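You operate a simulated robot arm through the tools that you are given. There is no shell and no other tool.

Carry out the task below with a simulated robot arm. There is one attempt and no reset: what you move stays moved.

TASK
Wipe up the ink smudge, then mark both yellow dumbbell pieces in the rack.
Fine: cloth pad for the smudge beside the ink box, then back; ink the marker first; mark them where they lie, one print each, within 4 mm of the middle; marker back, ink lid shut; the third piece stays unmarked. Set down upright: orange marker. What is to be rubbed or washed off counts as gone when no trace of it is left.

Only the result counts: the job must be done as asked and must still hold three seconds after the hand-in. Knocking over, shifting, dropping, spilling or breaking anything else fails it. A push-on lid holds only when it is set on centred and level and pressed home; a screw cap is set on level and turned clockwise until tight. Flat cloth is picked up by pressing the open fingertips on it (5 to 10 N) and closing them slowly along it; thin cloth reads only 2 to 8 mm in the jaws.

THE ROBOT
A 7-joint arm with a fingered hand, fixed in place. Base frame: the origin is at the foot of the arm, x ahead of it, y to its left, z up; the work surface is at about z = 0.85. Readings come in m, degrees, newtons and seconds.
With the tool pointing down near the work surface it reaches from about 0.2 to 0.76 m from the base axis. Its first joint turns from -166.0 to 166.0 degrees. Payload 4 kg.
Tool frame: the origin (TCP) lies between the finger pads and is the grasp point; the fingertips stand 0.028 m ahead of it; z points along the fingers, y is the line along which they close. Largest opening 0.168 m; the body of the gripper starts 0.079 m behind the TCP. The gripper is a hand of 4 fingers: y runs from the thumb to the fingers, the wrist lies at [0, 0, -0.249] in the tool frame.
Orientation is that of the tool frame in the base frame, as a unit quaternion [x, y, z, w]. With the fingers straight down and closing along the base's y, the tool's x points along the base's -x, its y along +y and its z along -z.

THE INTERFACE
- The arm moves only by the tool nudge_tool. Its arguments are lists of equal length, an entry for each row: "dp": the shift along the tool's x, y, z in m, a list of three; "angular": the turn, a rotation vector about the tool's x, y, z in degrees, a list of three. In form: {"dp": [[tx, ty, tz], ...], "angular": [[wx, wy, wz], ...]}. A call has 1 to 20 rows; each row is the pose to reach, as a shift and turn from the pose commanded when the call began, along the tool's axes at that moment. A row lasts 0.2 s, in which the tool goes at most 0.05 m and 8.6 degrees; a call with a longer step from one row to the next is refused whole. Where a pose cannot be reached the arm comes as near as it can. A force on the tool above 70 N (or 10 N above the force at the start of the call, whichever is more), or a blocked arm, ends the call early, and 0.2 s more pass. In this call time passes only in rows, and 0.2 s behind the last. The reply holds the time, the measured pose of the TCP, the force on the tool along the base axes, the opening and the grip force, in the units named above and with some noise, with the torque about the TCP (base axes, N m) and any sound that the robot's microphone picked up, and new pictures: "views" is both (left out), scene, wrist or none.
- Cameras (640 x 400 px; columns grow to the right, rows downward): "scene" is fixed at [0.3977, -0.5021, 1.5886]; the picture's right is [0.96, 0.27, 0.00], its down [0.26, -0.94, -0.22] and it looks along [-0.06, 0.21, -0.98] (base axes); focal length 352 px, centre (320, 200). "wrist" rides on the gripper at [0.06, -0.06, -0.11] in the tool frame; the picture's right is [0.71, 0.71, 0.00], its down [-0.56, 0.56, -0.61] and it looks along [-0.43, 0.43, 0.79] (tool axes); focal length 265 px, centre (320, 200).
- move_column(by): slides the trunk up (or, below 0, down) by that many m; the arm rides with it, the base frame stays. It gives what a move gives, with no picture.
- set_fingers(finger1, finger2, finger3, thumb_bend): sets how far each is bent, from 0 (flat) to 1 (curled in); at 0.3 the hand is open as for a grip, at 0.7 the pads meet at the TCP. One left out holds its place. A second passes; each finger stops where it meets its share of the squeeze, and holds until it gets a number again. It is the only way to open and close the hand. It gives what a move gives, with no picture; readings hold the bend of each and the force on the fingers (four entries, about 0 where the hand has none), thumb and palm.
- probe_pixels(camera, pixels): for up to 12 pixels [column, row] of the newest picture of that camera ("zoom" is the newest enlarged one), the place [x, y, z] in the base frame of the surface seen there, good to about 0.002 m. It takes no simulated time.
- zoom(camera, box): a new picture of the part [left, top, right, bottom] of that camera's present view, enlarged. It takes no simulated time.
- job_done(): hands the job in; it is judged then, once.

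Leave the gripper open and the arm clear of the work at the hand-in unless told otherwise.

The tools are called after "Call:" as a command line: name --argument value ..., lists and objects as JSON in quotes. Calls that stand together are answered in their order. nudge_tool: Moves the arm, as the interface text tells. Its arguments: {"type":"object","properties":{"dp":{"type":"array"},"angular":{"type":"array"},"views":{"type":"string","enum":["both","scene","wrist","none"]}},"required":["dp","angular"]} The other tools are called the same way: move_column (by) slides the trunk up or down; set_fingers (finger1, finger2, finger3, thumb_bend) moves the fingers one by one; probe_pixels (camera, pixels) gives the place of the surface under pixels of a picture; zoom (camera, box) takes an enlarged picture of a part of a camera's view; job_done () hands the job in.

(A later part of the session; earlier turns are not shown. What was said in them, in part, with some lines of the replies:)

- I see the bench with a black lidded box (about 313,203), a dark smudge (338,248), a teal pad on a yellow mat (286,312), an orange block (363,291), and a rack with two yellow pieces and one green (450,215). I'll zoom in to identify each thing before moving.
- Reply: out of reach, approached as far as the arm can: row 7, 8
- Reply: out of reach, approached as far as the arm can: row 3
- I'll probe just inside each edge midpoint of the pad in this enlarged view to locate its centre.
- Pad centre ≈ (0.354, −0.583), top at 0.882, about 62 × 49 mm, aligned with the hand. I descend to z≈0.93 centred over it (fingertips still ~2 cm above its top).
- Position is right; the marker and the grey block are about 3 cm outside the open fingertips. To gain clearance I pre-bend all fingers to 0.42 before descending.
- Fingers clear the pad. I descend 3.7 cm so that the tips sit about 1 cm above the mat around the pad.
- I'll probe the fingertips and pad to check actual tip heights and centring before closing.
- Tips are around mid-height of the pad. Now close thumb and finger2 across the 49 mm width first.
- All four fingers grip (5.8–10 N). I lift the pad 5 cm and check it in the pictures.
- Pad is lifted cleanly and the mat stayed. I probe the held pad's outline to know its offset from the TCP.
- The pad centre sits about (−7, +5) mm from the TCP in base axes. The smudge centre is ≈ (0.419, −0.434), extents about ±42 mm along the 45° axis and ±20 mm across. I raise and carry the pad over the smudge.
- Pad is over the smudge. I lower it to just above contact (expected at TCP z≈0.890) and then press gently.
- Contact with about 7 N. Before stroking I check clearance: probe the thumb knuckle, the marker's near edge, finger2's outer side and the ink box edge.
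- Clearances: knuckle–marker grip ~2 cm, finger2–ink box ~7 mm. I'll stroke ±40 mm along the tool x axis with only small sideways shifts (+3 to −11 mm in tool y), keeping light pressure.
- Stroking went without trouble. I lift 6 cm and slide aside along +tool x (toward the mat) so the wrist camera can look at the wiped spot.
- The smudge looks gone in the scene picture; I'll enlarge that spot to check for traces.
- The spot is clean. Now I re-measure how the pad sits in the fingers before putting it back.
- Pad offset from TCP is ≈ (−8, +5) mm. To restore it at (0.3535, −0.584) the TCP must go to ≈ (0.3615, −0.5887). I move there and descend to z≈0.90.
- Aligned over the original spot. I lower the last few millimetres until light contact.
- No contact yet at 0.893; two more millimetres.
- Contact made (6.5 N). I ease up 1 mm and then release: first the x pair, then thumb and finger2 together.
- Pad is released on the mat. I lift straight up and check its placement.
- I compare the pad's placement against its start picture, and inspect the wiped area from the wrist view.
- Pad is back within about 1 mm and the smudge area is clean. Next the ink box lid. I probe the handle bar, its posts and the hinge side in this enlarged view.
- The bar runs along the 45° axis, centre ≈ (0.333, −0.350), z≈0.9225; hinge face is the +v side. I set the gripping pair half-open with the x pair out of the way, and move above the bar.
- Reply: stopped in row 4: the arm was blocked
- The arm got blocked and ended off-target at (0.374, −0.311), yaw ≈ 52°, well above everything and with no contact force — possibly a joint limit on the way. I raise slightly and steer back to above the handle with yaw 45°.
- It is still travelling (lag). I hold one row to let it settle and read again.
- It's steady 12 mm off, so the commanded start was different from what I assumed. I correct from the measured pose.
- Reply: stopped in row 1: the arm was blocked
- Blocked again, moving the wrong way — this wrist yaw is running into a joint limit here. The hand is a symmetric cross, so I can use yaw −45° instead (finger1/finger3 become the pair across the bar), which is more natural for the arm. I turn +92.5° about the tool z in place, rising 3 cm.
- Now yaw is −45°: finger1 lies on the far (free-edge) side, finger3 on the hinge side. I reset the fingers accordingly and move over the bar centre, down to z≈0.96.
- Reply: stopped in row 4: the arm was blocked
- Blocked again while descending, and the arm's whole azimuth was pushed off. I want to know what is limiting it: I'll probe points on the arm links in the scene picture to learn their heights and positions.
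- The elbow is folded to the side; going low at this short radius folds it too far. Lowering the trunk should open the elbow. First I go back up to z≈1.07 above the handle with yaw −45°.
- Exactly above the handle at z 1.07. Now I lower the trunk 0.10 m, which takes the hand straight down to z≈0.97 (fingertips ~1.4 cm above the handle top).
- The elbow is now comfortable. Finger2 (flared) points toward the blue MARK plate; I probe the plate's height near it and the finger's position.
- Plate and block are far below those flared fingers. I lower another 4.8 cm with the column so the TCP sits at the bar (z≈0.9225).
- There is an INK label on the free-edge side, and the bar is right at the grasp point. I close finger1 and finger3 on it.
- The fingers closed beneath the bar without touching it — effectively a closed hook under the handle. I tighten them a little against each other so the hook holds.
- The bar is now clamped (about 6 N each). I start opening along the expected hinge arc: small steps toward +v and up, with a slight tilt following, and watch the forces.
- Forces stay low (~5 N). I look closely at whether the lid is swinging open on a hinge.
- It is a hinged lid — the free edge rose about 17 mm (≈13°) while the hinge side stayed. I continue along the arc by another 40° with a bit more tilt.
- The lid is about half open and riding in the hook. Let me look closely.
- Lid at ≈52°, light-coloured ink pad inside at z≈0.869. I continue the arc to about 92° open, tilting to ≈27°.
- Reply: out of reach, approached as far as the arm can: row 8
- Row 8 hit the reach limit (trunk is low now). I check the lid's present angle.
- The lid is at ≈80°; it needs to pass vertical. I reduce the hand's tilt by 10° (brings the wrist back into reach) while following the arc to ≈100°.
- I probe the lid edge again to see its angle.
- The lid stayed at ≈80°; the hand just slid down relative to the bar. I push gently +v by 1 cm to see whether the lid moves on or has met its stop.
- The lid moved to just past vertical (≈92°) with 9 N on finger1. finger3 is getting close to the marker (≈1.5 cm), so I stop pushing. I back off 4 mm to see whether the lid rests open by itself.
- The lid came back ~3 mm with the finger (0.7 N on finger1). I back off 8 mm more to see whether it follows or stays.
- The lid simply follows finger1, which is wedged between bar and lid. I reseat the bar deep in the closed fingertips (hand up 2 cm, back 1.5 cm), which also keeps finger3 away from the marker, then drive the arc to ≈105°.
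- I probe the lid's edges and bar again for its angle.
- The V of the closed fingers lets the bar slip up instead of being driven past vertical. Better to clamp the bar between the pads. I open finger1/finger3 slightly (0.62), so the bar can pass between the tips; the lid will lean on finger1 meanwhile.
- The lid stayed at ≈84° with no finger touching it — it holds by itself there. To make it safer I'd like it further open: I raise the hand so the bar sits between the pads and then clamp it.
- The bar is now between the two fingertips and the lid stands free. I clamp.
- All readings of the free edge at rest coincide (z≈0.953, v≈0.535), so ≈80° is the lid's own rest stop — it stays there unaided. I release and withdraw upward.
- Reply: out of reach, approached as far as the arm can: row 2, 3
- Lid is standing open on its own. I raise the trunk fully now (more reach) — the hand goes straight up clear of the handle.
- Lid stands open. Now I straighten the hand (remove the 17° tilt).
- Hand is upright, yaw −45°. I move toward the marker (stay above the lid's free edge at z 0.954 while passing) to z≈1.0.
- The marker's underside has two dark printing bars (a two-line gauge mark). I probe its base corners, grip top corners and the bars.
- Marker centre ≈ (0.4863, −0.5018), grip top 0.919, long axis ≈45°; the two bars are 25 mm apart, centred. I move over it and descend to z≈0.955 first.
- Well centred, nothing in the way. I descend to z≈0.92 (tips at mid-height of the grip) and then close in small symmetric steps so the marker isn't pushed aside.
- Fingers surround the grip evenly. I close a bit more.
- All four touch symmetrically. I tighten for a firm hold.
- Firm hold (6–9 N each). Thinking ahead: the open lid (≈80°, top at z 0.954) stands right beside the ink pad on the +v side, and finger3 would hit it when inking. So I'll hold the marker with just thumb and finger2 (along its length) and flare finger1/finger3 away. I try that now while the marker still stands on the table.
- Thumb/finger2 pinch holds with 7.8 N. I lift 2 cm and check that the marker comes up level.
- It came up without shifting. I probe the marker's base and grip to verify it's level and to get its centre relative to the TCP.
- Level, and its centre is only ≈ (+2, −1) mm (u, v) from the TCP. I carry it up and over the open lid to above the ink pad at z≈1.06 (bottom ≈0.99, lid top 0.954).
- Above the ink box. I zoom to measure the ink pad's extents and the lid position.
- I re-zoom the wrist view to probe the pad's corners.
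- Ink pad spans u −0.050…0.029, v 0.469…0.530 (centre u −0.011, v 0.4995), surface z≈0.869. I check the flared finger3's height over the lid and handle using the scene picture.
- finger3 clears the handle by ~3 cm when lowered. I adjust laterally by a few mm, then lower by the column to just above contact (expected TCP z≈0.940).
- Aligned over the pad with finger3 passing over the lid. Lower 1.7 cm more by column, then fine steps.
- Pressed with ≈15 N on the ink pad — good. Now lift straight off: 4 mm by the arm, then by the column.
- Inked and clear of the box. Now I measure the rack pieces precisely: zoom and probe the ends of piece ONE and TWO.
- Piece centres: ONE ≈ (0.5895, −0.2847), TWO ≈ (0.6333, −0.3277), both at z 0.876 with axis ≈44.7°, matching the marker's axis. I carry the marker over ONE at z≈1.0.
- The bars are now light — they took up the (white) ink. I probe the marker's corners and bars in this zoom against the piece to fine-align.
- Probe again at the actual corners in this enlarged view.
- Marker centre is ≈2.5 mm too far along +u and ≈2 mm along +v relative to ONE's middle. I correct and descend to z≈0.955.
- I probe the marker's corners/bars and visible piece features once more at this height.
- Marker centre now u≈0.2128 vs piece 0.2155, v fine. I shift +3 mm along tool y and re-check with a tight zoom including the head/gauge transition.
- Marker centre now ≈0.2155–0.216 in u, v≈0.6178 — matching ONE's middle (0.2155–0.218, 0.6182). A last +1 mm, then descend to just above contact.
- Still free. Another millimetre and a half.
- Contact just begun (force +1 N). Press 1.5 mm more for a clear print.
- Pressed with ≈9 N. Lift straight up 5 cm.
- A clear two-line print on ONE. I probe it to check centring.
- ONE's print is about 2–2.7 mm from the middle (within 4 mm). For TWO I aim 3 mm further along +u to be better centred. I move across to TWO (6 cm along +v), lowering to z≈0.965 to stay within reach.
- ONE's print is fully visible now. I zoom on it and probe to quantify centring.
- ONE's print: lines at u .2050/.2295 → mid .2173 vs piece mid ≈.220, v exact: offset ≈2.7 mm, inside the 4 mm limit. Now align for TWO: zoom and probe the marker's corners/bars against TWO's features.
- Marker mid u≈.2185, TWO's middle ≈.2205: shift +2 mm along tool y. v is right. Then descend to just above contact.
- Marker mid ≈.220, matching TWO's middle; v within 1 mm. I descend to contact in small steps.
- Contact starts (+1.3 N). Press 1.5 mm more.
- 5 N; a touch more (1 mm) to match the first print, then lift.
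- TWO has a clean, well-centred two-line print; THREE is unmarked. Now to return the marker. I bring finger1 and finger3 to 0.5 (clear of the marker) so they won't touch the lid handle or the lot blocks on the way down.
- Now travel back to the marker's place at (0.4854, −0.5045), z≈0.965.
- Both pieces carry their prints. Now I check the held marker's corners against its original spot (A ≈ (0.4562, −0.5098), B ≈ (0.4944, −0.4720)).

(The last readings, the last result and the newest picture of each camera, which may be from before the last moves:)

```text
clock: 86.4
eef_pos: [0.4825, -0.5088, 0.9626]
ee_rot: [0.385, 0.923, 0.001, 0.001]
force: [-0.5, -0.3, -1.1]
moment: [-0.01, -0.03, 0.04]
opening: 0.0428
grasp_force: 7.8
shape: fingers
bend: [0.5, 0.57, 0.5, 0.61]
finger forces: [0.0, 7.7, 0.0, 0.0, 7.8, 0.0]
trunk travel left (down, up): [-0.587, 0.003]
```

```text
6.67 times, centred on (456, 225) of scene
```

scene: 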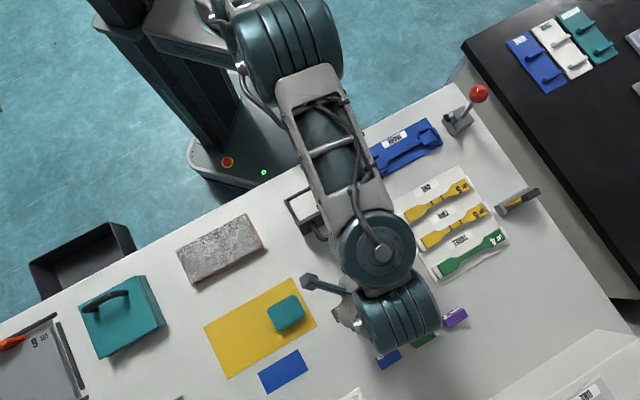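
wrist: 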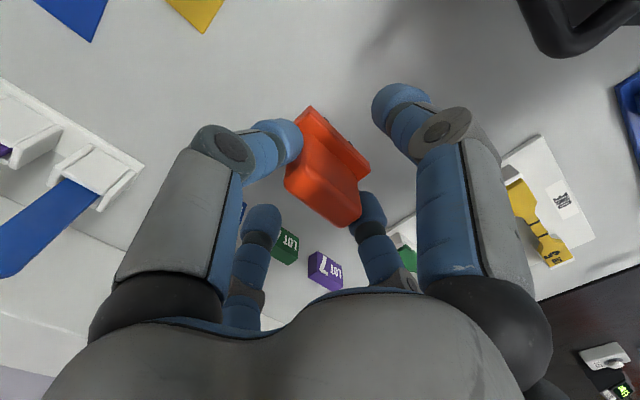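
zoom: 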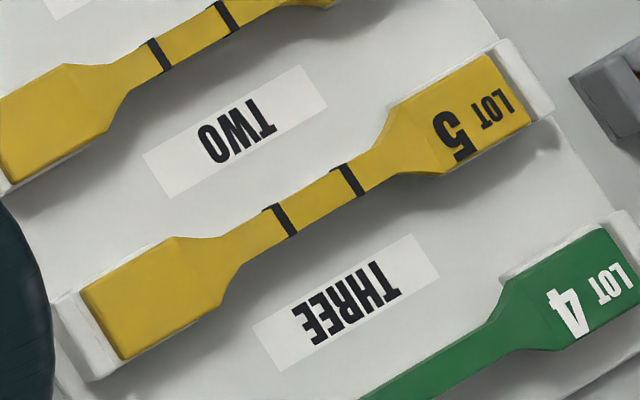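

I measure both prints in the scene view: probe TWO's lines and head corners in this zoom (newest), then ONE's.

Call:
probe_pixels --camera "zoom" --pixels '[[281, 220], [349, 180], [178, 243], [214, 298], [394, 110], [438, 168], [92, 292], [126, 350], [484, 62], [522, 118], [276, 212], [344, 172]]'

Call:
zoom --camera "scene" --box '[392, 165, 488, 225]'

Call:
probe_pixels --camera "zoom" --pixels '[[265, 257], [333, 218], [180, 270], [208, 325], [388, 146], [430, 200], [88, 322], [122, 374], [478, 96], [516, 150], [260, 248], [327, 209]]'

```text
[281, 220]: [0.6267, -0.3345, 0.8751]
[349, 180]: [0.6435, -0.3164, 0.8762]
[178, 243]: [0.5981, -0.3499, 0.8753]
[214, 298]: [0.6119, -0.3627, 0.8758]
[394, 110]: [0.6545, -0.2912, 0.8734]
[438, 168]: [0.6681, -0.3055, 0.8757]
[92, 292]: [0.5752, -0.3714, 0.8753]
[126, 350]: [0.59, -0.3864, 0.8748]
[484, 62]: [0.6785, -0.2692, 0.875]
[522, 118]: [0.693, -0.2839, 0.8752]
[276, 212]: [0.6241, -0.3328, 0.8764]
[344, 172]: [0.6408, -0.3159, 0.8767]
```

```text
6.67 times, centred on (440, 195) of scene
```

zoom: 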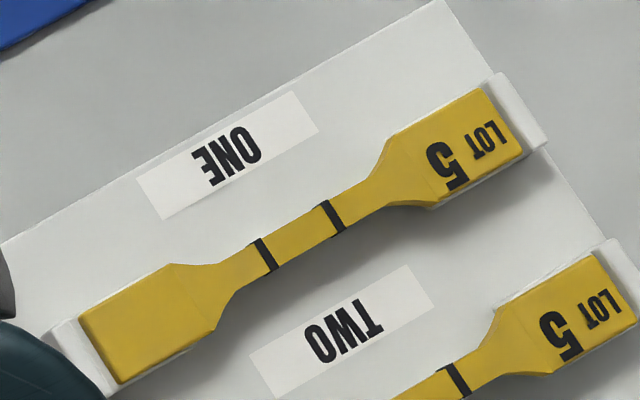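

```text
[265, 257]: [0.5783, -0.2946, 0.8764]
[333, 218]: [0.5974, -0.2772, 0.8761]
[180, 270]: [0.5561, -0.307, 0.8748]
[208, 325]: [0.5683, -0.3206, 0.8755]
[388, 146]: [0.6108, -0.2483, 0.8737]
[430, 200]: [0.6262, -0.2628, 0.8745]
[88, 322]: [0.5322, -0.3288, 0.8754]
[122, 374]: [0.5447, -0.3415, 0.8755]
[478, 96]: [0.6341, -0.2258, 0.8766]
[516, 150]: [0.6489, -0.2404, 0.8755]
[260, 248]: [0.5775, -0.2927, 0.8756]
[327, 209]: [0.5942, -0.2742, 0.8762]
```

Both prints check out in the scene view too: ONE −2.5 mm, TWO +1.9 mm from the middle. Now the marker needs about +4.8 mm (u) and −1.2 mm (v) to be back on its spot; I apply that and lower to just above the table.

Call:
nudge_tool --dp '[[0.0012, 0.0048, 0.012], [0.0012, 0.0048, 0.026], [0.0012, 0.0048, 0.038]]' --angular '[[0, 0, 0], [0, 0, 0], [0, 0, 0]]' --views "wrist"

Call:
zoom --camera "wrist" --box '[230, 60, 430, 240]'

Call:
probe_pixels --camera "zoom" --pixels '[[275, 110], [404, 240], [310, 133], [363, 186], [262, 245], [228, 272], [345, 360], [383, 325]]'

```text
clock: 87.2
eef_pos: [0.4853, -0.5015, 0.9247]
ee_rot: [0.383, 0.924, 0.002, 0.001]
force: [0.7, 0.2, -0.6]
moment: [0.01, 0.0, 0.01]
opening: 0.043
grasp_force: 8.3
shape: fingers
bend: [0.5, 0.57, 0.5, 0.61]
finger forces: [0.0, 7.8, 0.0, 0.1, 7.6, 0.0]
trunk travel left (down, up): [-0.587, 0.003]
```

wrist: 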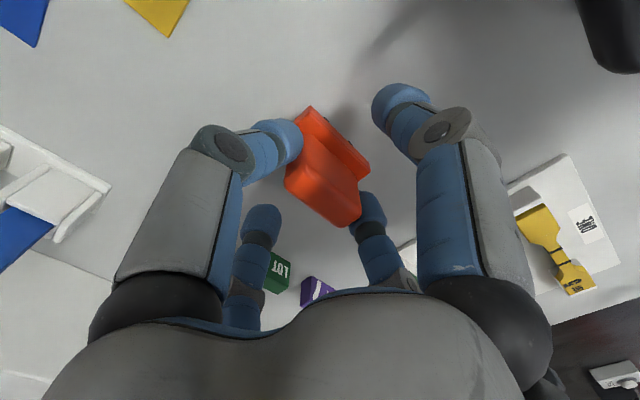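

```text
2.22 times, centred on (330, 150) of wrist
```

zoom: 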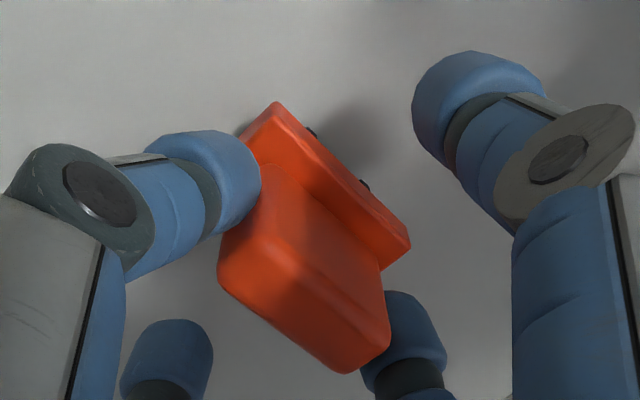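

```text
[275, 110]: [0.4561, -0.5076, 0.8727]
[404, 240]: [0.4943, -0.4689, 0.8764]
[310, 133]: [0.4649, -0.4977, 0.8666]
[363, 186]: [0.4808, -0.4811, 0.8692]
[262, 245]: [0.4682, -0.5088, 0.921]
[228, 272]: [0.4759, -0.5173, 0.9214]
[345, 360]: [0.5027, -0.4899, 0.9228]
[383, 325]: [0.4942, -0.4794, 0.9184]
```

Within 2–3 mm of the original spot and ~1–2 mm above the table. A small correction, then touch down.

Call:
nudge_tool --dp '[[-0.0023, -0.0015, 0], [-0.0023, -0.0015, 0.0015]]' --angular '[[0, 0, 0], [0, 0, 0]]' --views "none"

Call:
nudge_tool --dp '[[0, 0, 0.001]]' --angular '[[0, 0, 0]]' --views "none"

```text
clock: 87.8
eef_pos: [0.486, -0.5033, 0.9231]
ee_rot: [0.384, 0.923, 0.001, 0.002]
force: [-0.1, -0.4, -0.5]
moment: [0.02, 0.02, -0.01]
opening: 0.0432
grasp_force: 7.8
shape: fingers
bend: [0.5, 0.57, 0.5, 0.61]
finger forces: [0.0, 7.7, 0.0, 0.0, 7.7, 0.0]
trunk travel left (down, up): [-0.587, 0.003]
```

```text
clock: 88.2
eef_pos: [0.4874, -0.5034, 0.9222]
ee_rot: [0.384, 0.923, 0.002, 0.0]
force: [-0.3, 0.1, -1.1]
moment: [0.02, 0.0, 0.0]
opening: 0.043
grasp_force: 7.6
shape: fingers
bend: [0.5, 0.57, 0.5, 0.61]
finger forces: [0.0, 7.7, 0.0, 0.0, 7.9, 0.0]
trunk travel left (down, up): [-0.587, 0.003]
```

Still hanging free (−1.1 N is its weight). One more millimetre steps.

Call:
nudge_tool --dp '[[0, 0, 0.0015]]' --angular '[[0, 0, 0]]' --views "none"

Call:
nudge_tool --dp '[[0, 0, 0.001]]' --angular '[[0, 0, 0]]' --views "none"

```text
clock: 88.6
eef_pos: [0.4868, -0.5033, 0.9206]
ee_rot: [0.384, 0.923, 0.002, 0.001]
force: [0.2, 0.4, -0.8]
moment: [0.03, -0.05, 0.01]
opening: 0.0432
grasp_force: 7.2
shape: fingers
bend: [0.5, 0.57, 0.5, 0.61]
finger forces: [0.0, 7.7, 0.1, 0.0, 7.6, 0.1]
trunk travel left (down, up): [-0.587, 0.003]
```

```text
clock: 89.0
eef_pos: [0.4865, -0.5035, 0.9206]
ee_rot: [0.385, 0.923, 0.001, 0.001]
force: [-0.1, -0.1, -0.4]
moment: [-0.01, 0.0, 0.0]
opening: 0.0433
grasp_force: 8.1
shape: fingers
bend: [0.5, 0.57, 0.5, 0.61]
finger forces: [0.0, 7.8, 0.0, 0.1, 7.8, 0.0]
trunk travel left (down, up): [-0.587, 0.003]
```

Call:
nudge_tool --dp '[[0, 0, 0.001]]' --angular '[[0, 0, 0]]' --views "none"

Call:
nudge_tool --dp '[[0, 0, 0.001]]' --angular '[[0, 0, 0]]' --views "none"

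```text
clock: 89.4
eef_pos: [0.487, -0.5038, 0.9196]
ee_rot: [0.384, 0.923, 0.001, 0.0]
force: [-0.5, -0.8, 3.0]
moment: [0.03, -0.03, 0.02]
opening: 0.0433
grasp_force: 7.6
shape: fingers
bend: [0.5, 0.57, 0.5, 0.61]
finger forces: [0.0, 7.8, 0.0, 0.0, 8.2, 0.2]
trunk travel left (down, up): [-0.587, 0.003]
```

```text
clock: 89.8
eef_pos: [0.4861, -0.5031, 0.919]
ee_rot: [0.384, 0.923, 0.001, 0.002]
force: [0.3, 0.2, 5.5]
moment: [0.03, -0.04, 0.01]
opening: 0.0432
grasp_force: 8.2
shape: fingers
bend: [0.5, 0.57, 0.5, 0.61]
finger forces: [0.1, 8.2, 0.0, 0.1, 8.3, 0.0]
trunk travel left (down, up): [-0.587, 0.003]
```

The marker stands on the table (5.5 N). I ease 1 mm and release thumb and finger2 together.

Call:
nudge_tool --dp '[[0, 0, -0.001]]' --angular '[[0, 0, 0]]' --views "none"

Call:
set_fingers --finger2 0.47 --thumb_bend 0.47

Call:
zoom --camera "wrist" --box '[230, 60, 430, 240]'

Call:
probe_pixels --camera "zoom" --pixels '[[275, 110], [404, 240], [310, 133], [363, 186], [262, 245], [228, 272], [345, 360], [383, 325]]'

```text
clock: 90.2
eef_pos: [0.4861, -0.5033, 0.9195]
ee_rot: [0.384, 0.923, 0.0, 0.001]
force: [0.4, -0.2, 2.7]
moment: [0.04, -0.06, 0.01]
opening: 0.0428
grasp_force: 7.3
shape: fingers
bend: [0.5, 0.57, 0.5, 0.61]
finger forces: [0.1, 8.3, 0.1, 0.0, 7.9, 0.1]
trunk travel left (down, up): [-0.587, 0.003]
```

```text
clock: 91.2
eef_pos: [0.4873, -0.5037, 0.9186]
ee_rot: [0.384, 0.923, 0.001, 0.002]
force: [-0.2, -0.1, 0.1]
moment: [0.04, 0.0, 0.01]
opening: 0.0617
grasp_force: 0.2
shape: fingers
bend: [0.5, 0.47, 0.5, 0.47]
finger forces: [0.0, 0.1, 0.0, 0.1, 0.0, 0.0]
trunk travel left (down, up): [-0.587, 0.003]
```

```text
2.22 times, centred on (330, 150) of wrist
```

zoom: 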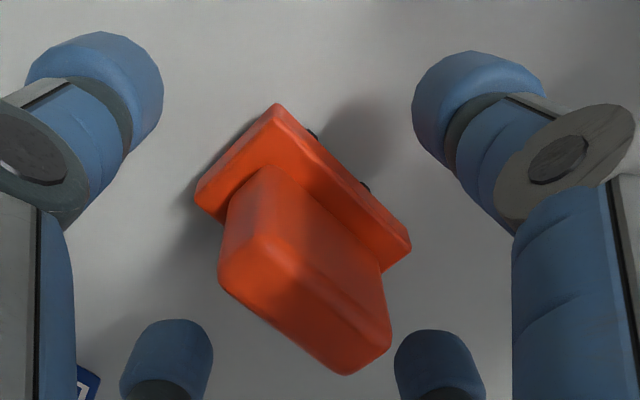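

```text
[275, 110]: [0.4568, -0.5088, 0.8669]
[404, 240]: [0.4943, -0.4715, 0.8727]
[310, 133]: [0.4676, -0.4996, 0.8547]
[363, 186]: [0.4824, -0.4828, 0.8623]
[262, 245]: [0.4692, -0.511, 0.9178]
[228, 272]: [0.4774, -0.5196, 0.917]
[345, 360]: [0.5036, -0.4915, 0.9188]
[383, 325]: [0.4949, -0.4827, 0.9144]
```

The marker stands upright within ≈1 mm of its original place. I lift straight up, clear of it.

Call:
nudge_tool --dp '[[0, 0, -0.02], [0, 0, -0.06], [0.02, 0, -0.09], [0.05, 0, -0.125]]' --angular '[[0, 0, 0], [0, 0, 0], [0, 0, 0], [0, 0, 0]]' --views "both"

Call:
zoom --camera "wrist" --box '[220, 0, 540, 220]'

```text
clock: 92.2
eef_pos: [0.4511, -0.4669, 1.045]
ee_rot: [0.384, 0.923, 0.002, 0.0]
force: [-0.4, 1.2, 0.6]
moment: [-0.03, 0.03, 0.04]
opening: 0.0621
grasp_force: 0.1
shape: fingers
bend: [0.5, 0.47, 0.5, 0.47]
finger forces: [0.0, 0.1, 0.1, 0.0, 0.0, 0.0]
trunk travel left (down, up): [-0.587, 0.003]
```

scene: 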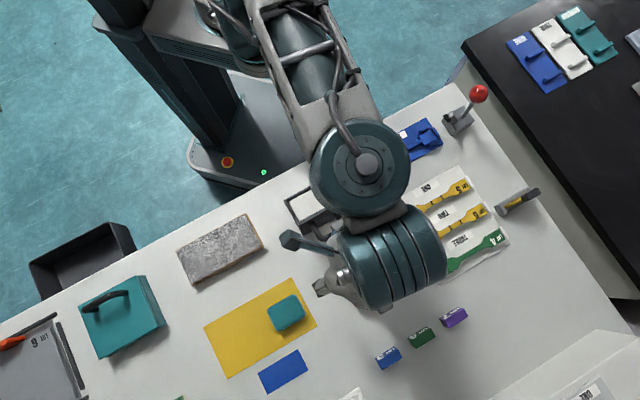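
wrist: 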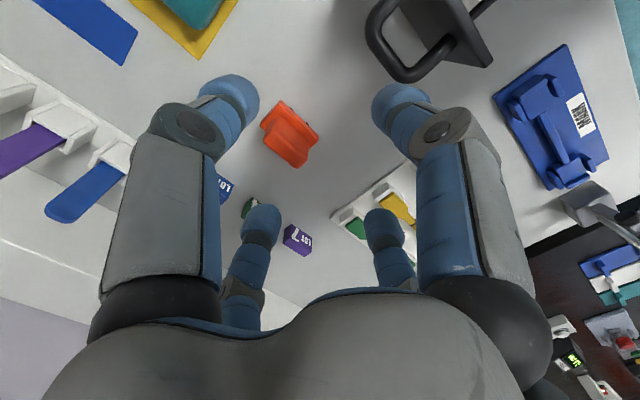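

```text
1.82 times, centred on (380, 110) of wrist
```

zoom: 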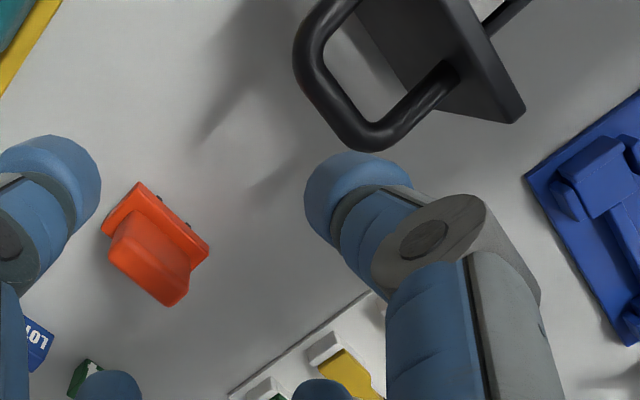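

Marker is standing alone. Next: close the lid the same way it was opened, in reverse. I return to the pose I left the handle from: first up to z≈1.13 above the lid, then tilt +17.4°.

Call:
nudge_tool --dp '[[0, 0, -0.04], [0.02, 0, -0.08], [0.04, -0.001, -0.086], [0.0572, -0.0016, -0.086]]' --angular '[[0, 0, 0], [0, 0, 0], [0, 0, 0], [0, 0, 0]]' --views "none"

Call:
nudge_tool --dp '[[0, 0, 0], [0, 0, 0], [0, 0, 0]]' --angular '[[0, 6, 0], [0, 12, 0], [0, 17.4, 0]]' --views "none"

Call:
set_fingers --finger1 0.62 --finger2 0.2 --finger3 0.62 --thumb_bend 0.2

```text
clock: 93.2
eef_pos: [0.4107, -0.4272, 1.1295]
ee_rot: [0.384, 0.923, 0.002, 0.0]
force: [-0.5, -0.4, 0.3]
moment: [-0.03, 0.03, 0.01]
opening: 0.0619
grasp_force: 0.1
shape: fingers
bend: [0.5, 0.47, 0.5, 0.47]
finger forces: [0.0, 0.1, 0.0, 0.0, 0.0, 0.0]
trunk travel left (down, up): [-0.587, 0.003]
```

```text
clock: 94.0
eef_pos: [0.4087, -0.4282, 1.1292]
ee_rot: [0.38, 0.912, 0.06, -0.14]
force: [0.0, -1.2, 0.6]
moment: [0.0, 0.06, 0.03]
opening: 0.062
grasp_force: 0.0
shape: fingers
bend: [0.5, 0.47, 0.5, 0.47]
finger forces: [0.1, 0.1, 0.0, 0.1, 0.1, 0.0]
out of reach, approached as far as the arm can: row 1
trunk travel left (down, up): [-0.587, 0.003]
```

```text
clock: 95.0
eef_pos: [0.4087, -0.4289, 1.1295]
ee_rot: [0.379, 0.913, 0.06, -0.139]
force: [0.0, 0.7, 0.8]
moment: [0.0, -0.01, -0.01]
opening: 0.0952
grasp_force: 0.0
shape: fingers
bend: [0.62, 0.2, 0.62, 0.2]
finger forces: [0.0, 0.0, 0.0, 0.0, 0.1, 0.1]
trunk travel left (down, up): [-0.587, 0.003]
```

Pose matches the earlier one. Lower the trunk 0.10 m and look before going on.

Call:
move_column --by -0.1

Call:
zoom --camera "wrist" --box '[180, 0, 540, 300]'

Call:
probe_pixels --camera "wrist" --pixels '[[320, 200]]'

```text
clock: 96.4
eef_pos: [0.4077, -0.4285, 1.0299]
ee_rot: [0.38, 0.912, 0.06, -0.139]
force: [0.0, -0.5, -0.4]
moment: [0.0, 0.01, -0.05]
opening: 0.095
grasp_force: 0.0
shape: fingers
bend: [0.62, 0.2, 0.62, 0.2]
finger forces: [0.0, 0.0, 0.0, 0.0, 0.0, 0.0]
trunk travel left (down, up): [-0.487, 0.103]
```

```text
1.33 times, centred on (360, 150) of wrist
```

zoom: 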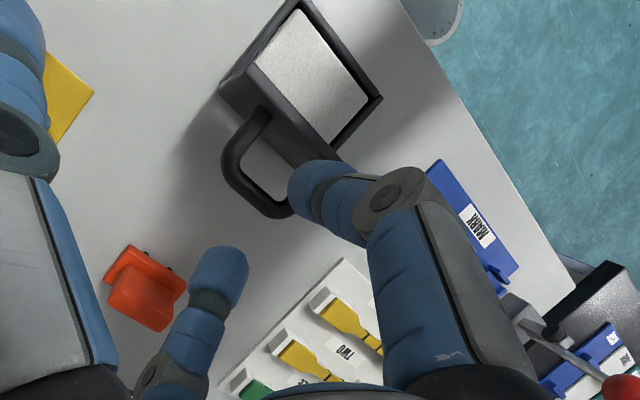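

```text
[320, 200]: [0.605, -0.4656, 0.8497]
```

Same geometry as when I left. Lower another 4.8 cm to z≈0.982.

Call:
move_column --by -0.048

Call:
zoom --camera "wrist" --box '[180, 0, 540, 300]'

```text
clock: 97.3
eef_pos: [0.41, -0.4284, 0.9818]
ee_rot: [0.381, 0.912, 0.06, -0.138]
force: [0.6, 0.3, 0.6]
moment: [0.0, -0.01, -0.01]
opening: 0.0951
grasp_force: 0.1
shape: fingers
bend: [0.62, 0.2, 0.62, 0.2]
finger forces: [0.0, 0.1, 0.0, 0.0, 0.1, 0.0]
trunk travel left (down, up): [-0.439, 0.151]
```

```text
1.33 times, centred on (360, 150) of wrist
```

zoom: 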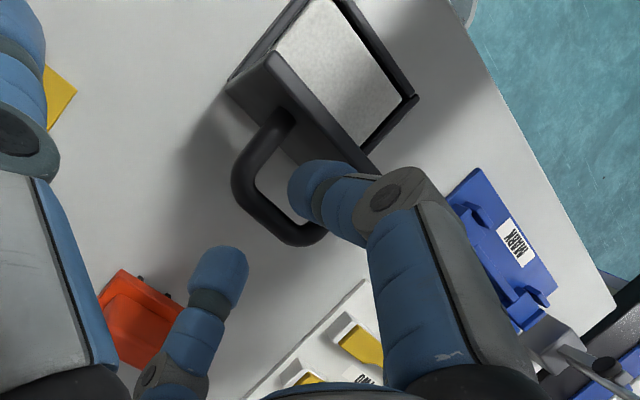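

I lower along the tilted axis so the bar passes between the two fingertips (as before), a bit deeper this time so the tips can close under it.

Call:
nudge_tool --dp '[[-0.0005, 0.0006, 0.013], [-0.0011, 0.0006, 0.026], [-0.0018, 0.0006, 0.037], [-0.001, 0.0006, 0.047]]' --angular '[[0, 0, 0], [0, 0, 0], [0, 0, 0], [0, 0, 0]]' --views "both"

Call:
zoom --camera "wrist" --box '[180, 0, 540, 300]'

```text
clock: 98.3
eef_pos: [0.4009, -0.4194, 0.937]
ee_rot: [0.379, 0.913, 0.059, -0.139]
force: [-0.3, 0.5, 0.5]
moment: [0.03, 0.03, 0.03]
opening: 0.0949
grasp_force: 0.6
shape: fingers
bend: [0.62, 0.2, 0.62, 0.2]
finger forces: [0.2, 0.0, 0.0, 0.1, 0.1, 0.0]
trunk travel left (down, up): [-0.439, 0.151]
```

scene: 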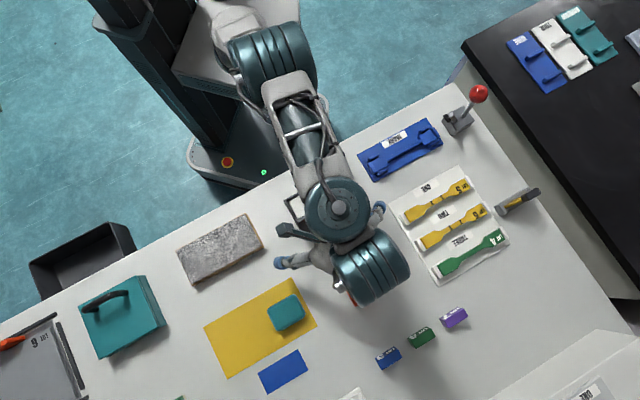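
wrist: 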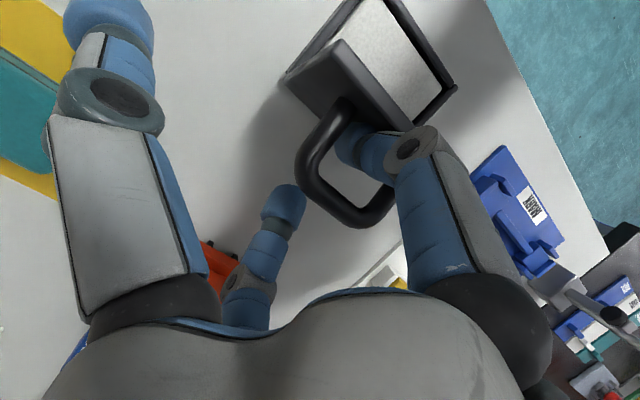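

```text
1.33 times, centred on (360, 150) of wrist
```

zoom: 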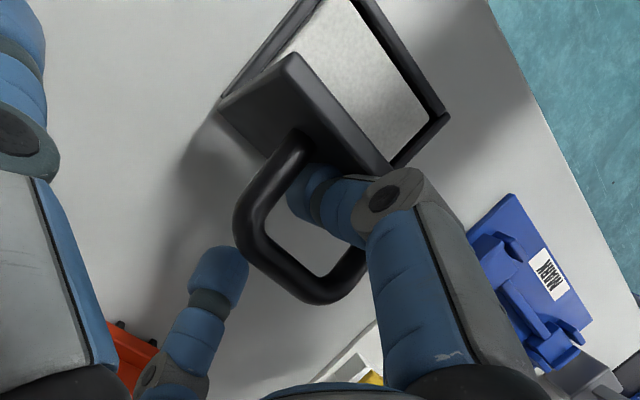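

Finger1 is inside the handle loop, finger3 outside. I close both under the bar.

Call:
set_fingers --finger1 0.73 --finger3 0.73

Call:
zoom --camera "wrist" --box '[180, 0, 540, 300]'

Call:
probe_pixels --camera "zoom" --pixels '[[285, 60], [225, 100], [385, 165], [240, 225], [300, 290], [270, 165]]'

```text
clock: 99.3
eef_pos: [0.4002, -0.4202, 0.9359]
ee_rot: [0.38, 0.913, 0.06, -0.139]
force: [-0.8, 1.8, -0.9]
moment: [0.01, 0.0, 0.02]
opening: 0.0918
grasp_force: 0.0
shape: fingers
bend: [0.72, 0.2, 0.72, 0.2]
finger forces: [0.0, 0.0, 0.0, 0.0, 0.0, 0.1]
trunk travel left (down, up): [-0.439, 0.151]
```

```text
1.33 times, centred on (360, 150) of wrist
```

zoom: 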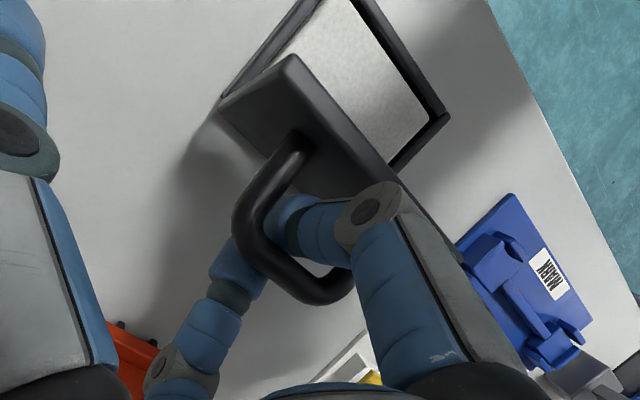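

```text
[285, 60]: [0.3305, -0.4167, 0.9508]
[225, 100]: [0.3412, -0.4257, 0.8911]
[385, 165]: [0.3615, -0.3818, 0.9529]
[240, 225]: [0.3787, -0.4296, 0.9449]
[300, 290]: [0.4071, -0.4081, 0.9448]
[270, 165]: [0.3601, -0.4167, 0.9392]
```

The bar is captured in the closed fingertips again. I tighten slightly and swing it back toward −v along the arc to about 52°.

Call:
set_fingers --finger1 0.77 --finger3 0.77

Call:
nudge_tool --dp '[[0.006, 0, -0.0003], [0.012, 0, -0.0006], [0.018, 0, -0.0006], [0.0232, 0, -0.0006], [0.029, 0, 0.0004], [0.0345, 0, 0.0012], [0.0395, 0, 0.0022]]' --angular '[[0, 0, 0], [0, 0, 0], [0, 0, 0], [0, 0, 0], [0, 0, 0], [0, 0, 0], [0, 0, 0]]' --views "both"

Call:
zoom --camera "wrist" --box '[180, 0, 540, 300]'

```text
clock: 100.3
eef_pos: [0.4002, -0.4193, 0.9358]
ee_rot: [0.38, 0.912, 0.06, -0.139]
force: [-0.6, 1.8, -2.4]
moment: [-0.02, -0.01, 0.02]
opening: 0.0916
grasp_force: 0.2
shape: fingers
bend: [0.73, 0.2, 0.74, 0.2]
finger forces: [0.0, 0.0, 0.1, 0.1, 0.0, 0.0]
trunk travel left (down, up): [-0.439, 0.151]
```

```text
clock: 101.9
eef_pos: [0.3737, -0.3914, 0.9457]
ee_rot: [0.379, 0.913, 0.06, -0.139]
force: [0.0, 0.9, -0.5]
moment: [0.04, -0.01, 0.0]
opening: 0.0915
grasp_force: 0.1
shape: fingers
bend: [0.74, 0.2, 0.74, 0.2]
finger forces: [0.0, 0.0, 0.1, 0.0, 0.0, 0.1]
trunk travel left (down, up): [-0.439, 0.151]
```

scene: 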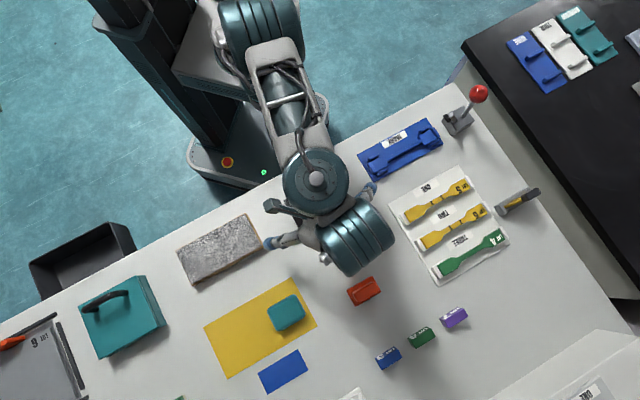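
wrist: 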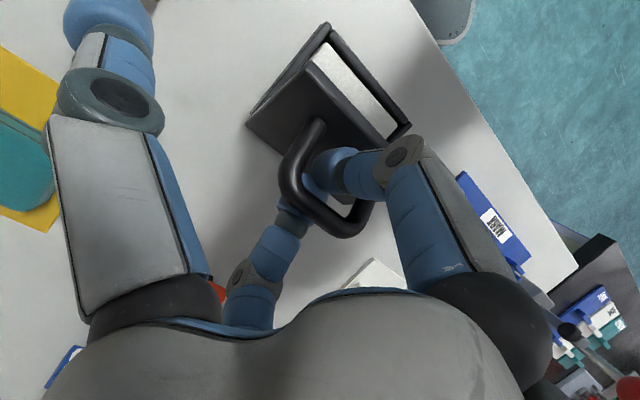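

```text
1.33 times, centred on (360, 150) of wrist
```

zoom: 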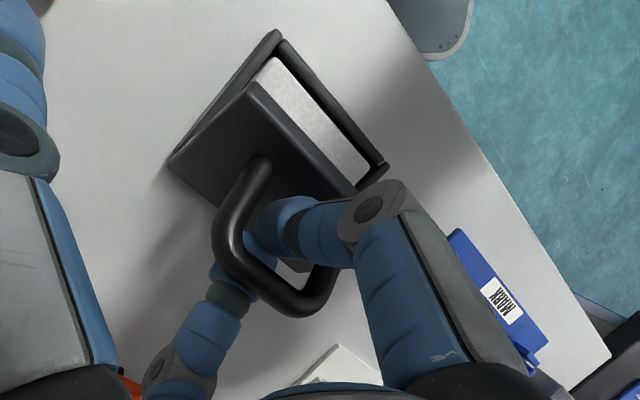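

The lid follows down, ≈55° now. Next leg: down to ≈13°, reducing the tilt to 4.5° as on the way up.

Call:
nudge_tool --dp '[[0.0064, 0, 0.0012], [0.0127, 0, 0.0028], [0.0181, 0, 0.0055], [0.0235, 0, 0.0086], [0.0284, 0, 0.0123], [0.0332, 0, 0.0164], [0.0374, 0, 0.0209], [0.0414, 0, 0.0257]]' --angular '[[0, -1.5, 0], [0, -3, 0], [0, -4.6, 0], [0, -6.2, 0], [0, -7.9, 0], [0, -9.6, 0], [0, -11.2, 0], [0, -12.9, 0]]' --views "both"

Call:
zoom --camera "wrist" --box '[180, 0, 540, 300]'

```text
clock: 103.7
eef_pos: [0.3389, -0.3571, 0.933]
ee_rot: [0.385, 0.922, 0.016, -0.036]
force: [0.3, -1.6, -1.4]
moment: [0.0, 0.04, 0.0]
opening: 0.0917
grasp_force: 0.2
shape: fingers
bend: [0.74, 0.2, 0.74, 0.2]
finger forces: [0.0, 0.0, 0.0, 0.0, 0.0, 0.1]
trunk travel left (down, up): [-0.439, 0.151]
```

scene: 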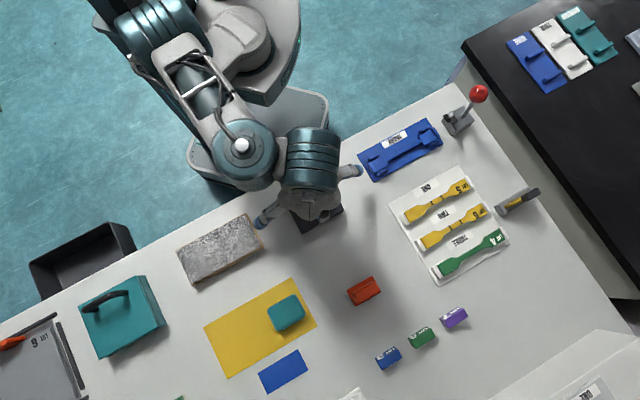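
wrist: 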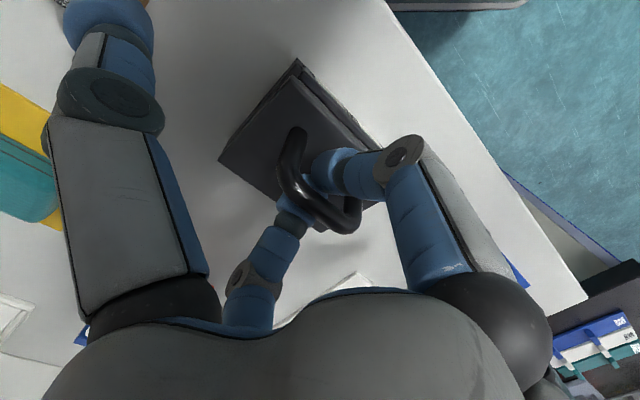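

```text
1.33 times, centred on (360, 150) of wrist
```

zoom: 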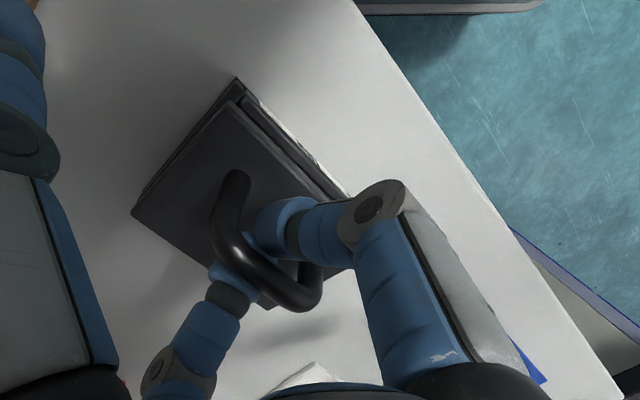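

≈13°. Final leg: lower to closed, tilt back to 0, TCP z≈0.915 so the hook is slack.

Call:
nudge_tool --dp '[[0.0022, 0, 0.0045], [0.0042, 0, 0.009], [0.006, 0, 0.0138], [0.0074, 0, 0.0186]]' --angular '[[0, -1.1, 0], [0, -2.2, 0], [0, -3.3, 0], [0, -4.4, 0]]' --views "wrist"

Call:
zoom --camera "wrist" --box '[180, 0, 540, 300]'

Call:
probe_pixels --camera "zoom" --pixels '[[222, 110], [135, 215], [330, 190], [225, 90], [200, 150], [150, 195]]'

```text
clock: 104.7
eef_pos: [0.3445, -0.3491, 0.9142]
ee_rot: [0.375, 0.927, 0.002, -0.003]
force: [-1.6, 0.5, -1.3]
moment: [0.0, -0.03, 0.01]
opening: 0.0915
grasp_force: 0.2
shape: fingers
bend: [0.74, 0.2, 0.75, 0.2]
finger forces: [0.2, 0.1, 0.1, 0.0, 0.1, 0.0]
trunk travel left (down, up): [-0.439, 0.151]
```

wrist: 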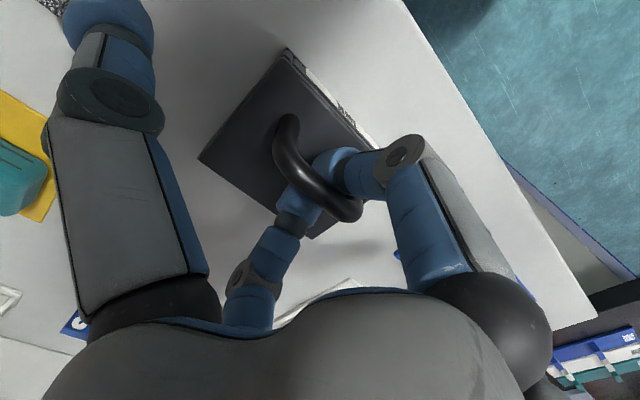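

```text
1.33 times, centred on (360, 150) of wrist
```

zoom: 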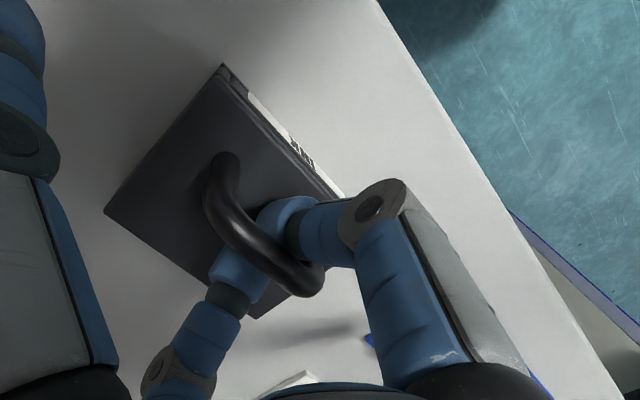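

```text
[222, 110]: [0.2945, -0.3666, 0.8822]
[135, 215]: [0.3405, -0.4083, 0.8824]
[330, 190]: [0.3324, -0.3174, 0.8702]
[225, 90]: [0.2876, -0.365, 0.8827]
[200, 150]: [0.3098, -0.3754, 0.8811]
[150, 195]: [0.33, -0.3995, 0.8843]
```

The lid lies flat again (z 0.882 everywhere). I release the handle by opening finger1/finger3.

Call:
set_fingers --finger1 0.5 --finger3 0.5

Call:
zoom --camera "wrist" --box '[180, 0, 540, 300]'

```text
clock: 105.7
eef_pos: [0.3434, -0.3492, 0.915]
ee_rot: [0.376, 0.926, 0.002, -0.005]
force: [0.2, 2.5, 8.7]
moment: [-0.16, -0.14, 0.02]
opening: 0.1037
grasp_force: 4.6
shape: fingers
bend: [0.5, 0.2, 0.53, 0.2]
finger forces: [0.0, 0.1, 8.3, 0.1, 0.0, 0.0]
trunk travel left (down, up): [-0.439, 0.151]
```

```text
1.33 times, centred on (360, 150) of wrist
```

zoom: 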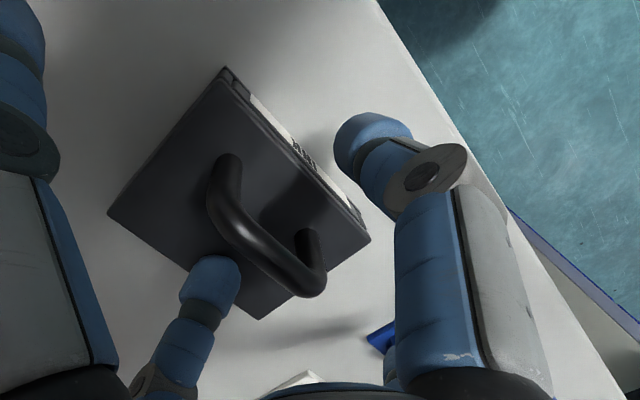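

finger3's tip is just pressing on the lid top (8 N), harmless. I raise the hand straight up with the column and inspect the lid.

Call:
move_column --by 0.1

Call:
zoom --camera "wrist" --box '[180, 0, 500, 220]'

Call:
zoom --camera "scene" --box '[270, 160, 370, 250]'

```text
clock: 107.0
eef_pos: [0.3391, -0.3474, 1.0166]
ee_rot: [0.378, 0.926, 0.002, -0.001]
force: [-0.9, -0.2, 0.3]
moment: [-0.01, 0.0, 0.0]
opening: 0.1038
grasp_force: 0.0
shape: fingers
bend: [0.5, 0.2, 0.5, 0.2]
finger forces: [0.0, 0.0, 0.1, 0.0, 0.0, 0.0]
trunk travel left (down, up): [-0.539, 0.051]
```

```text
1.82 times, centred on (340, 110) of wrist
```

zoom: 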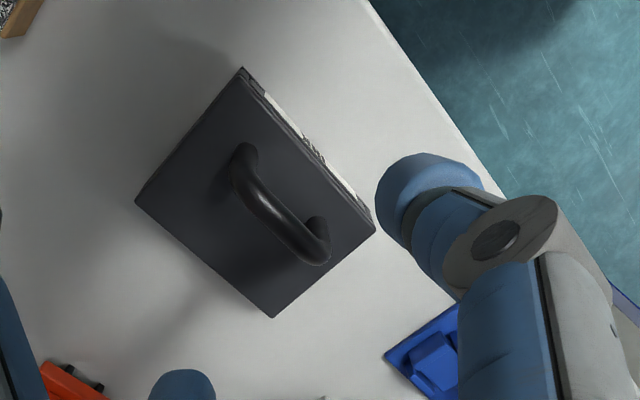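

```text
4.44 times, centred on (320, 205) of scene
```

zoom: 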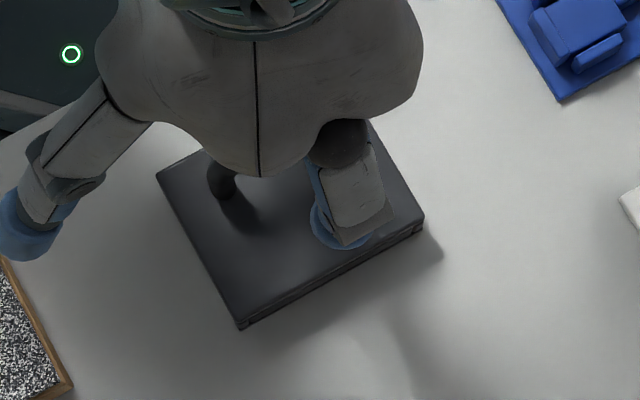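

The lid looks closed. I probe its corners against the original values to verify it is flat and the box hasn't moved.

Call:
zoom --camera "wrist" --box '[230, 30, 400, 190]'

Call:
probe_pixels --camera "zoom" --pixels '[[180, 50], [40, 205], [215, 350], [348, 245], [200, 200], [270, 130], [110, 130], [130, 280], [285, 300]]'

```text
2.50 times, centred on (315, 110) of wrist
```

zoom: 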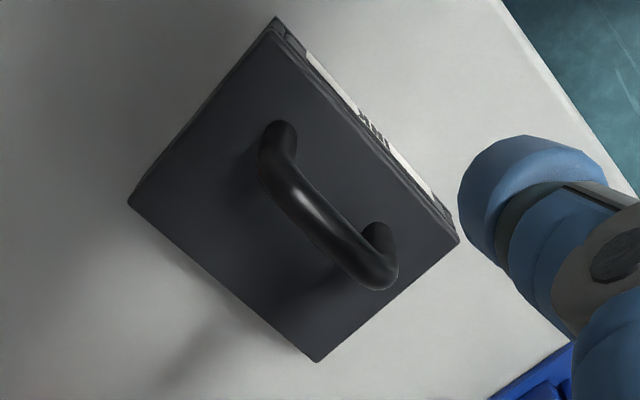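

```text
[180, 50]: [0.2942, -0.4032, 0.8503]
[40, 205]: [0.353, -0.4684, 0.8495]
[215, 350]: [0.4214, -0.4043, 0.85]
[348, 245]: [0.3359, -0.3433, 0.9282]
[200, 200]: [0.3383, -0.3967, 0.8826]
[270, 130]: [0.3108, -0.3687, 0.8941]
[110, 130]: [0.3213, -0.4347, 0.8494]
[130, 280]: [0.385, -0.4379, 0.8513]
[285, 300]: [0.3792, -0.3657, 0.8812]
```

Call:
probe_pixels --camera "zoom" --pixels '[[270, 38], [136, 203], [316, 355], [452, 240], [245, 60], [170, 160], [230, 280], [390, 300], [340, 100], [420, 200]]'

```text
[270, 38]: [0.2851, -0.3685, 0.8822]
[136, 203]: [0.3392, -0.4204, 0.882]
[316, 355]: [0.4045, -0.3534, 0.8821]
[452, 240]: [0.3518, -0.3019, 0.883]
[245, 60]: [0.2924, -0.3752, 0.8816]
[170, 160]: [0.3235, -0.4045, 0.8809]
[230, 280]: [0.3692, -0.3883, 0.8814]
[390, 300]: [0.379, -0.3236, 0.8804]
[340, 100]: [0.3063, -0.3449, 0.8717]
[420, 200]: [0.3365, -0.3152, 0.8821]
```

All corners are back at their original places and at z 0.882 — the lid is shut and the box hasn't moved. Now I raise the hand, open all fingers and retreat toward the start pose.

Call:
nudge_tool --dp '[[0, 0, -0.04], [0, 0, -0.08], [0, 0, -0.12], [0.01, -0.03, -0.15], [0.02, -0.06, -0.15]]' --angular '[[0, 0, 0], [0, 0, 0], [0, 0, 0], [0, 0, 0], [0, 0, 0]]' --views "none"

Call:
set_fingers --finger1 0.3 --finger2 0.3 --finger3 0.3 --thumb_bend 0.3

Call:
nudge_tool --dp '[[0, 0, 0]]' --angular '[[0, 0, 0]]' --views "both"

```text
clock: 108.2
eef_pos: [0.2765, -0.38, 1.1663]
ee_rot: [0.384, 0.923, 0.002, 0.001]
force: [-0.4, 0.3, -0.5]
moment: [-0.01, 0.0, 0.01]
opening: 0.1041
grasp_force: 0.2
shape: fingers
bend: [0.5, 0.2, 0.5, 0.2]
finger forces: [0.0, 0.1, 0.1, 0.0, 0.0, 0.0]
trunk travel left (down, up): [-0.539, 0.051]
```

```text
clock: 109.2
eef_pos: [0.2773, -0.3803, 1.1657]
ee_rot: [0.384, 0.923, 0.001, 0.0]
force: [-0.5, -0.5, 0.3]
moment: [-0.02, 0.03, -0.02]
opening: 0.1167
grasp_force: 0.0
shape: fingers
bend: [0.3, 0.3, 0.3, 0.3]
finger forces: [0.1, 0.0, 0.1, 0.1, 0.0, 0.0]
trunk travel left (down, up): [-0.539, 0.051]
```

```text
clock: 109.6
eef_pos: [0.278, -0.3807, 1.1654]
ee_rot: [0.385, 0.923, 0.002, 0.0]
force: [0.2, -0.7, 0.3]
moment: [0.07, 0.02, -0.01]
opening: 0.117
grasp_force: 0.1
shape: fingers
bend: [0.3, 0.3, 0.3, 0.3]
finger forces: [0.0, 0.1, 0.1, 0.1, 0.0, 0.0]
trunk travel left (down, up): [-0.539, 0.051]
```

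scene: 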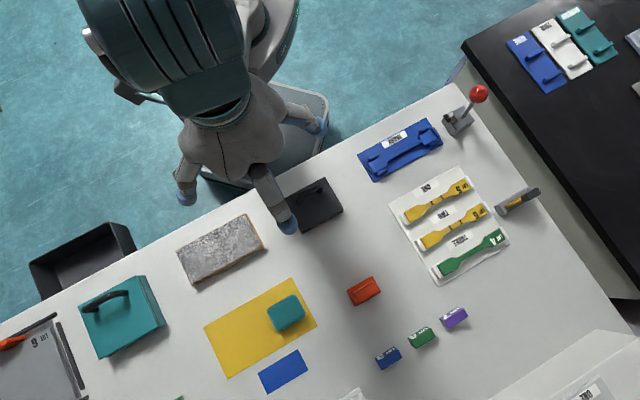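
wrist: 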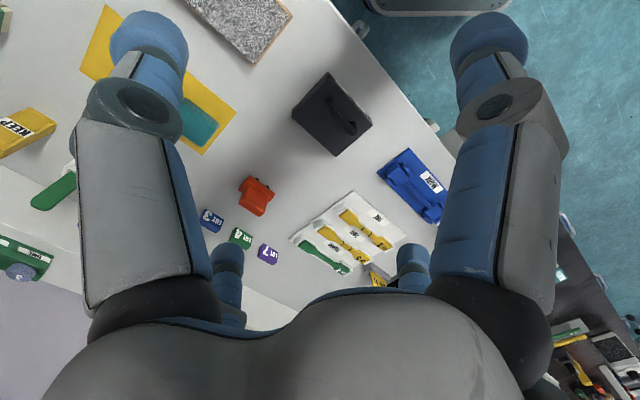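

Everything appears in place. Final checks: enlarge the wiped area, the marker, the lid/box, pad and rack.

Call:
zoom --camera "scene" --box '[290, 190, 390, 310]'

Call:
zoom --camera "scene" --box '[340, 270, 390, 310]'

Call:
zoom --camera "wrist" --box '[200, 50, 440, 290]'

Call:
zoom --camera "scene" --box '[370, 120, 530, 290]'

Call:
zoom --camera "scene" --box '[200, 260, 400, 400]'

```text
3.33 times, centred on (340, 250) of scene
```

zoom: 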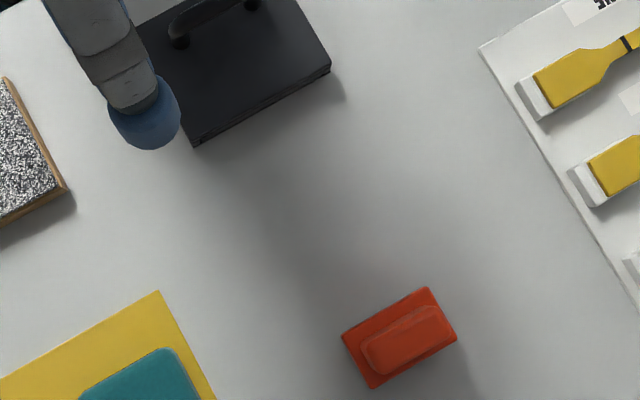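

```text
10.00 times, centred on (365, 290) of scene
```

zoom: 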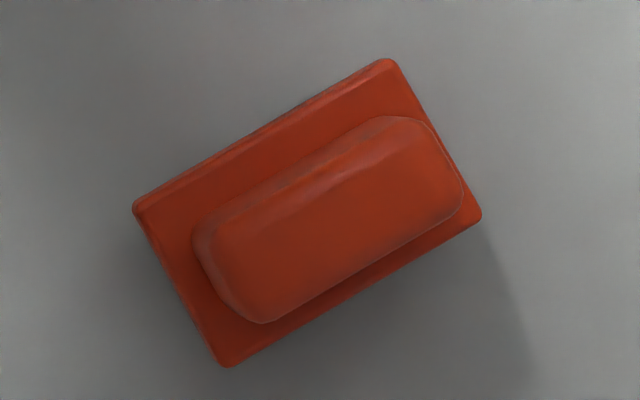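

```text
1.67 times, centred on (320, 170) of wrist
```

zoom: 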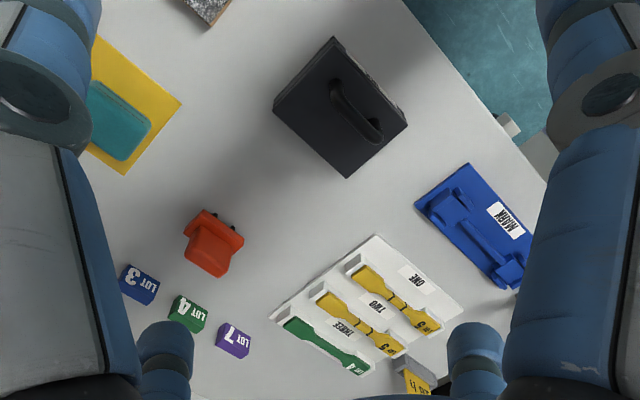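

```text
2.35 times, centred on (450, 205) of scene
```

zoom: 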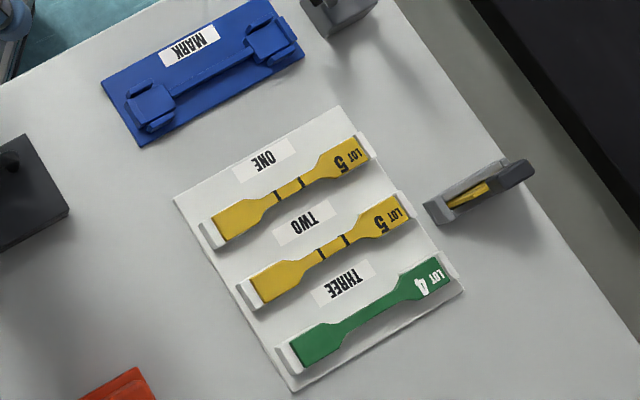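

```text
2.86 times, centred on (300, 330) of scene
```

zoom: 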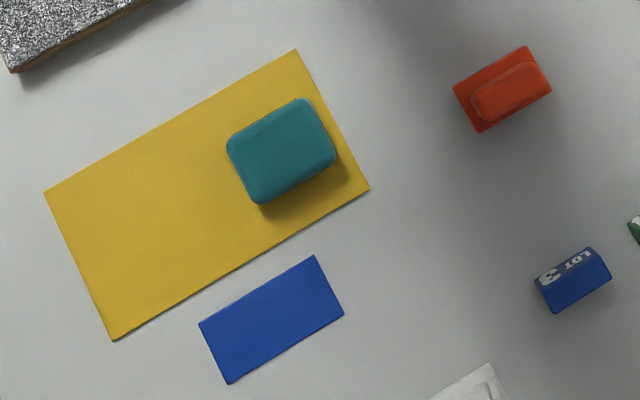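

Everything checks out:
- The smudge is gone with no trace.
- The pad is back on its mat, within about 1.5 mm of where it was.
- ONE and TWO each carry one centred two-line print, and THREE is unmarked.
- The marker stands upright about 2 mm from its spot.
- The ink lid is shut, the gripper is open and the arm is clear.

I hand the job in.

Call:
job_done

```text
The job is handed in.
```

The job is handed in, and as far as I can see from the cameras it was done as asked. The hand-in reply gave no verdict.

| Step | Result |
|---|---|
| Smudge | Wiped off with the teal cloth pad; no trace visible in the enlarged pictures |
| Cloth pad | Back on its yellow mat, about 1.5 mm from where it started |
| Piece ONE | One two-line print, about 2.5 mm from the middle |
| Piece TWO | One two-line print, about 2 mm from the middle |
| Piece THREE | Left unmarked |
| Orange marker | Standing upright, about 2 mm from its original spot |
| Ink lid | Shut and flat; all four corners at their starting positions and height, within probe accuracy |

- **ONE's print:** its offset is the larger of the two. One set of readings put it as far as 3 mm off, which is still inside the 4 mm limit.
- **Inking:** I inked the marker once, before the first print, and both prints came out clear.

Nothing else on the bench looked moved in the final pictures. The gripper is open and the arm is clear of the work.
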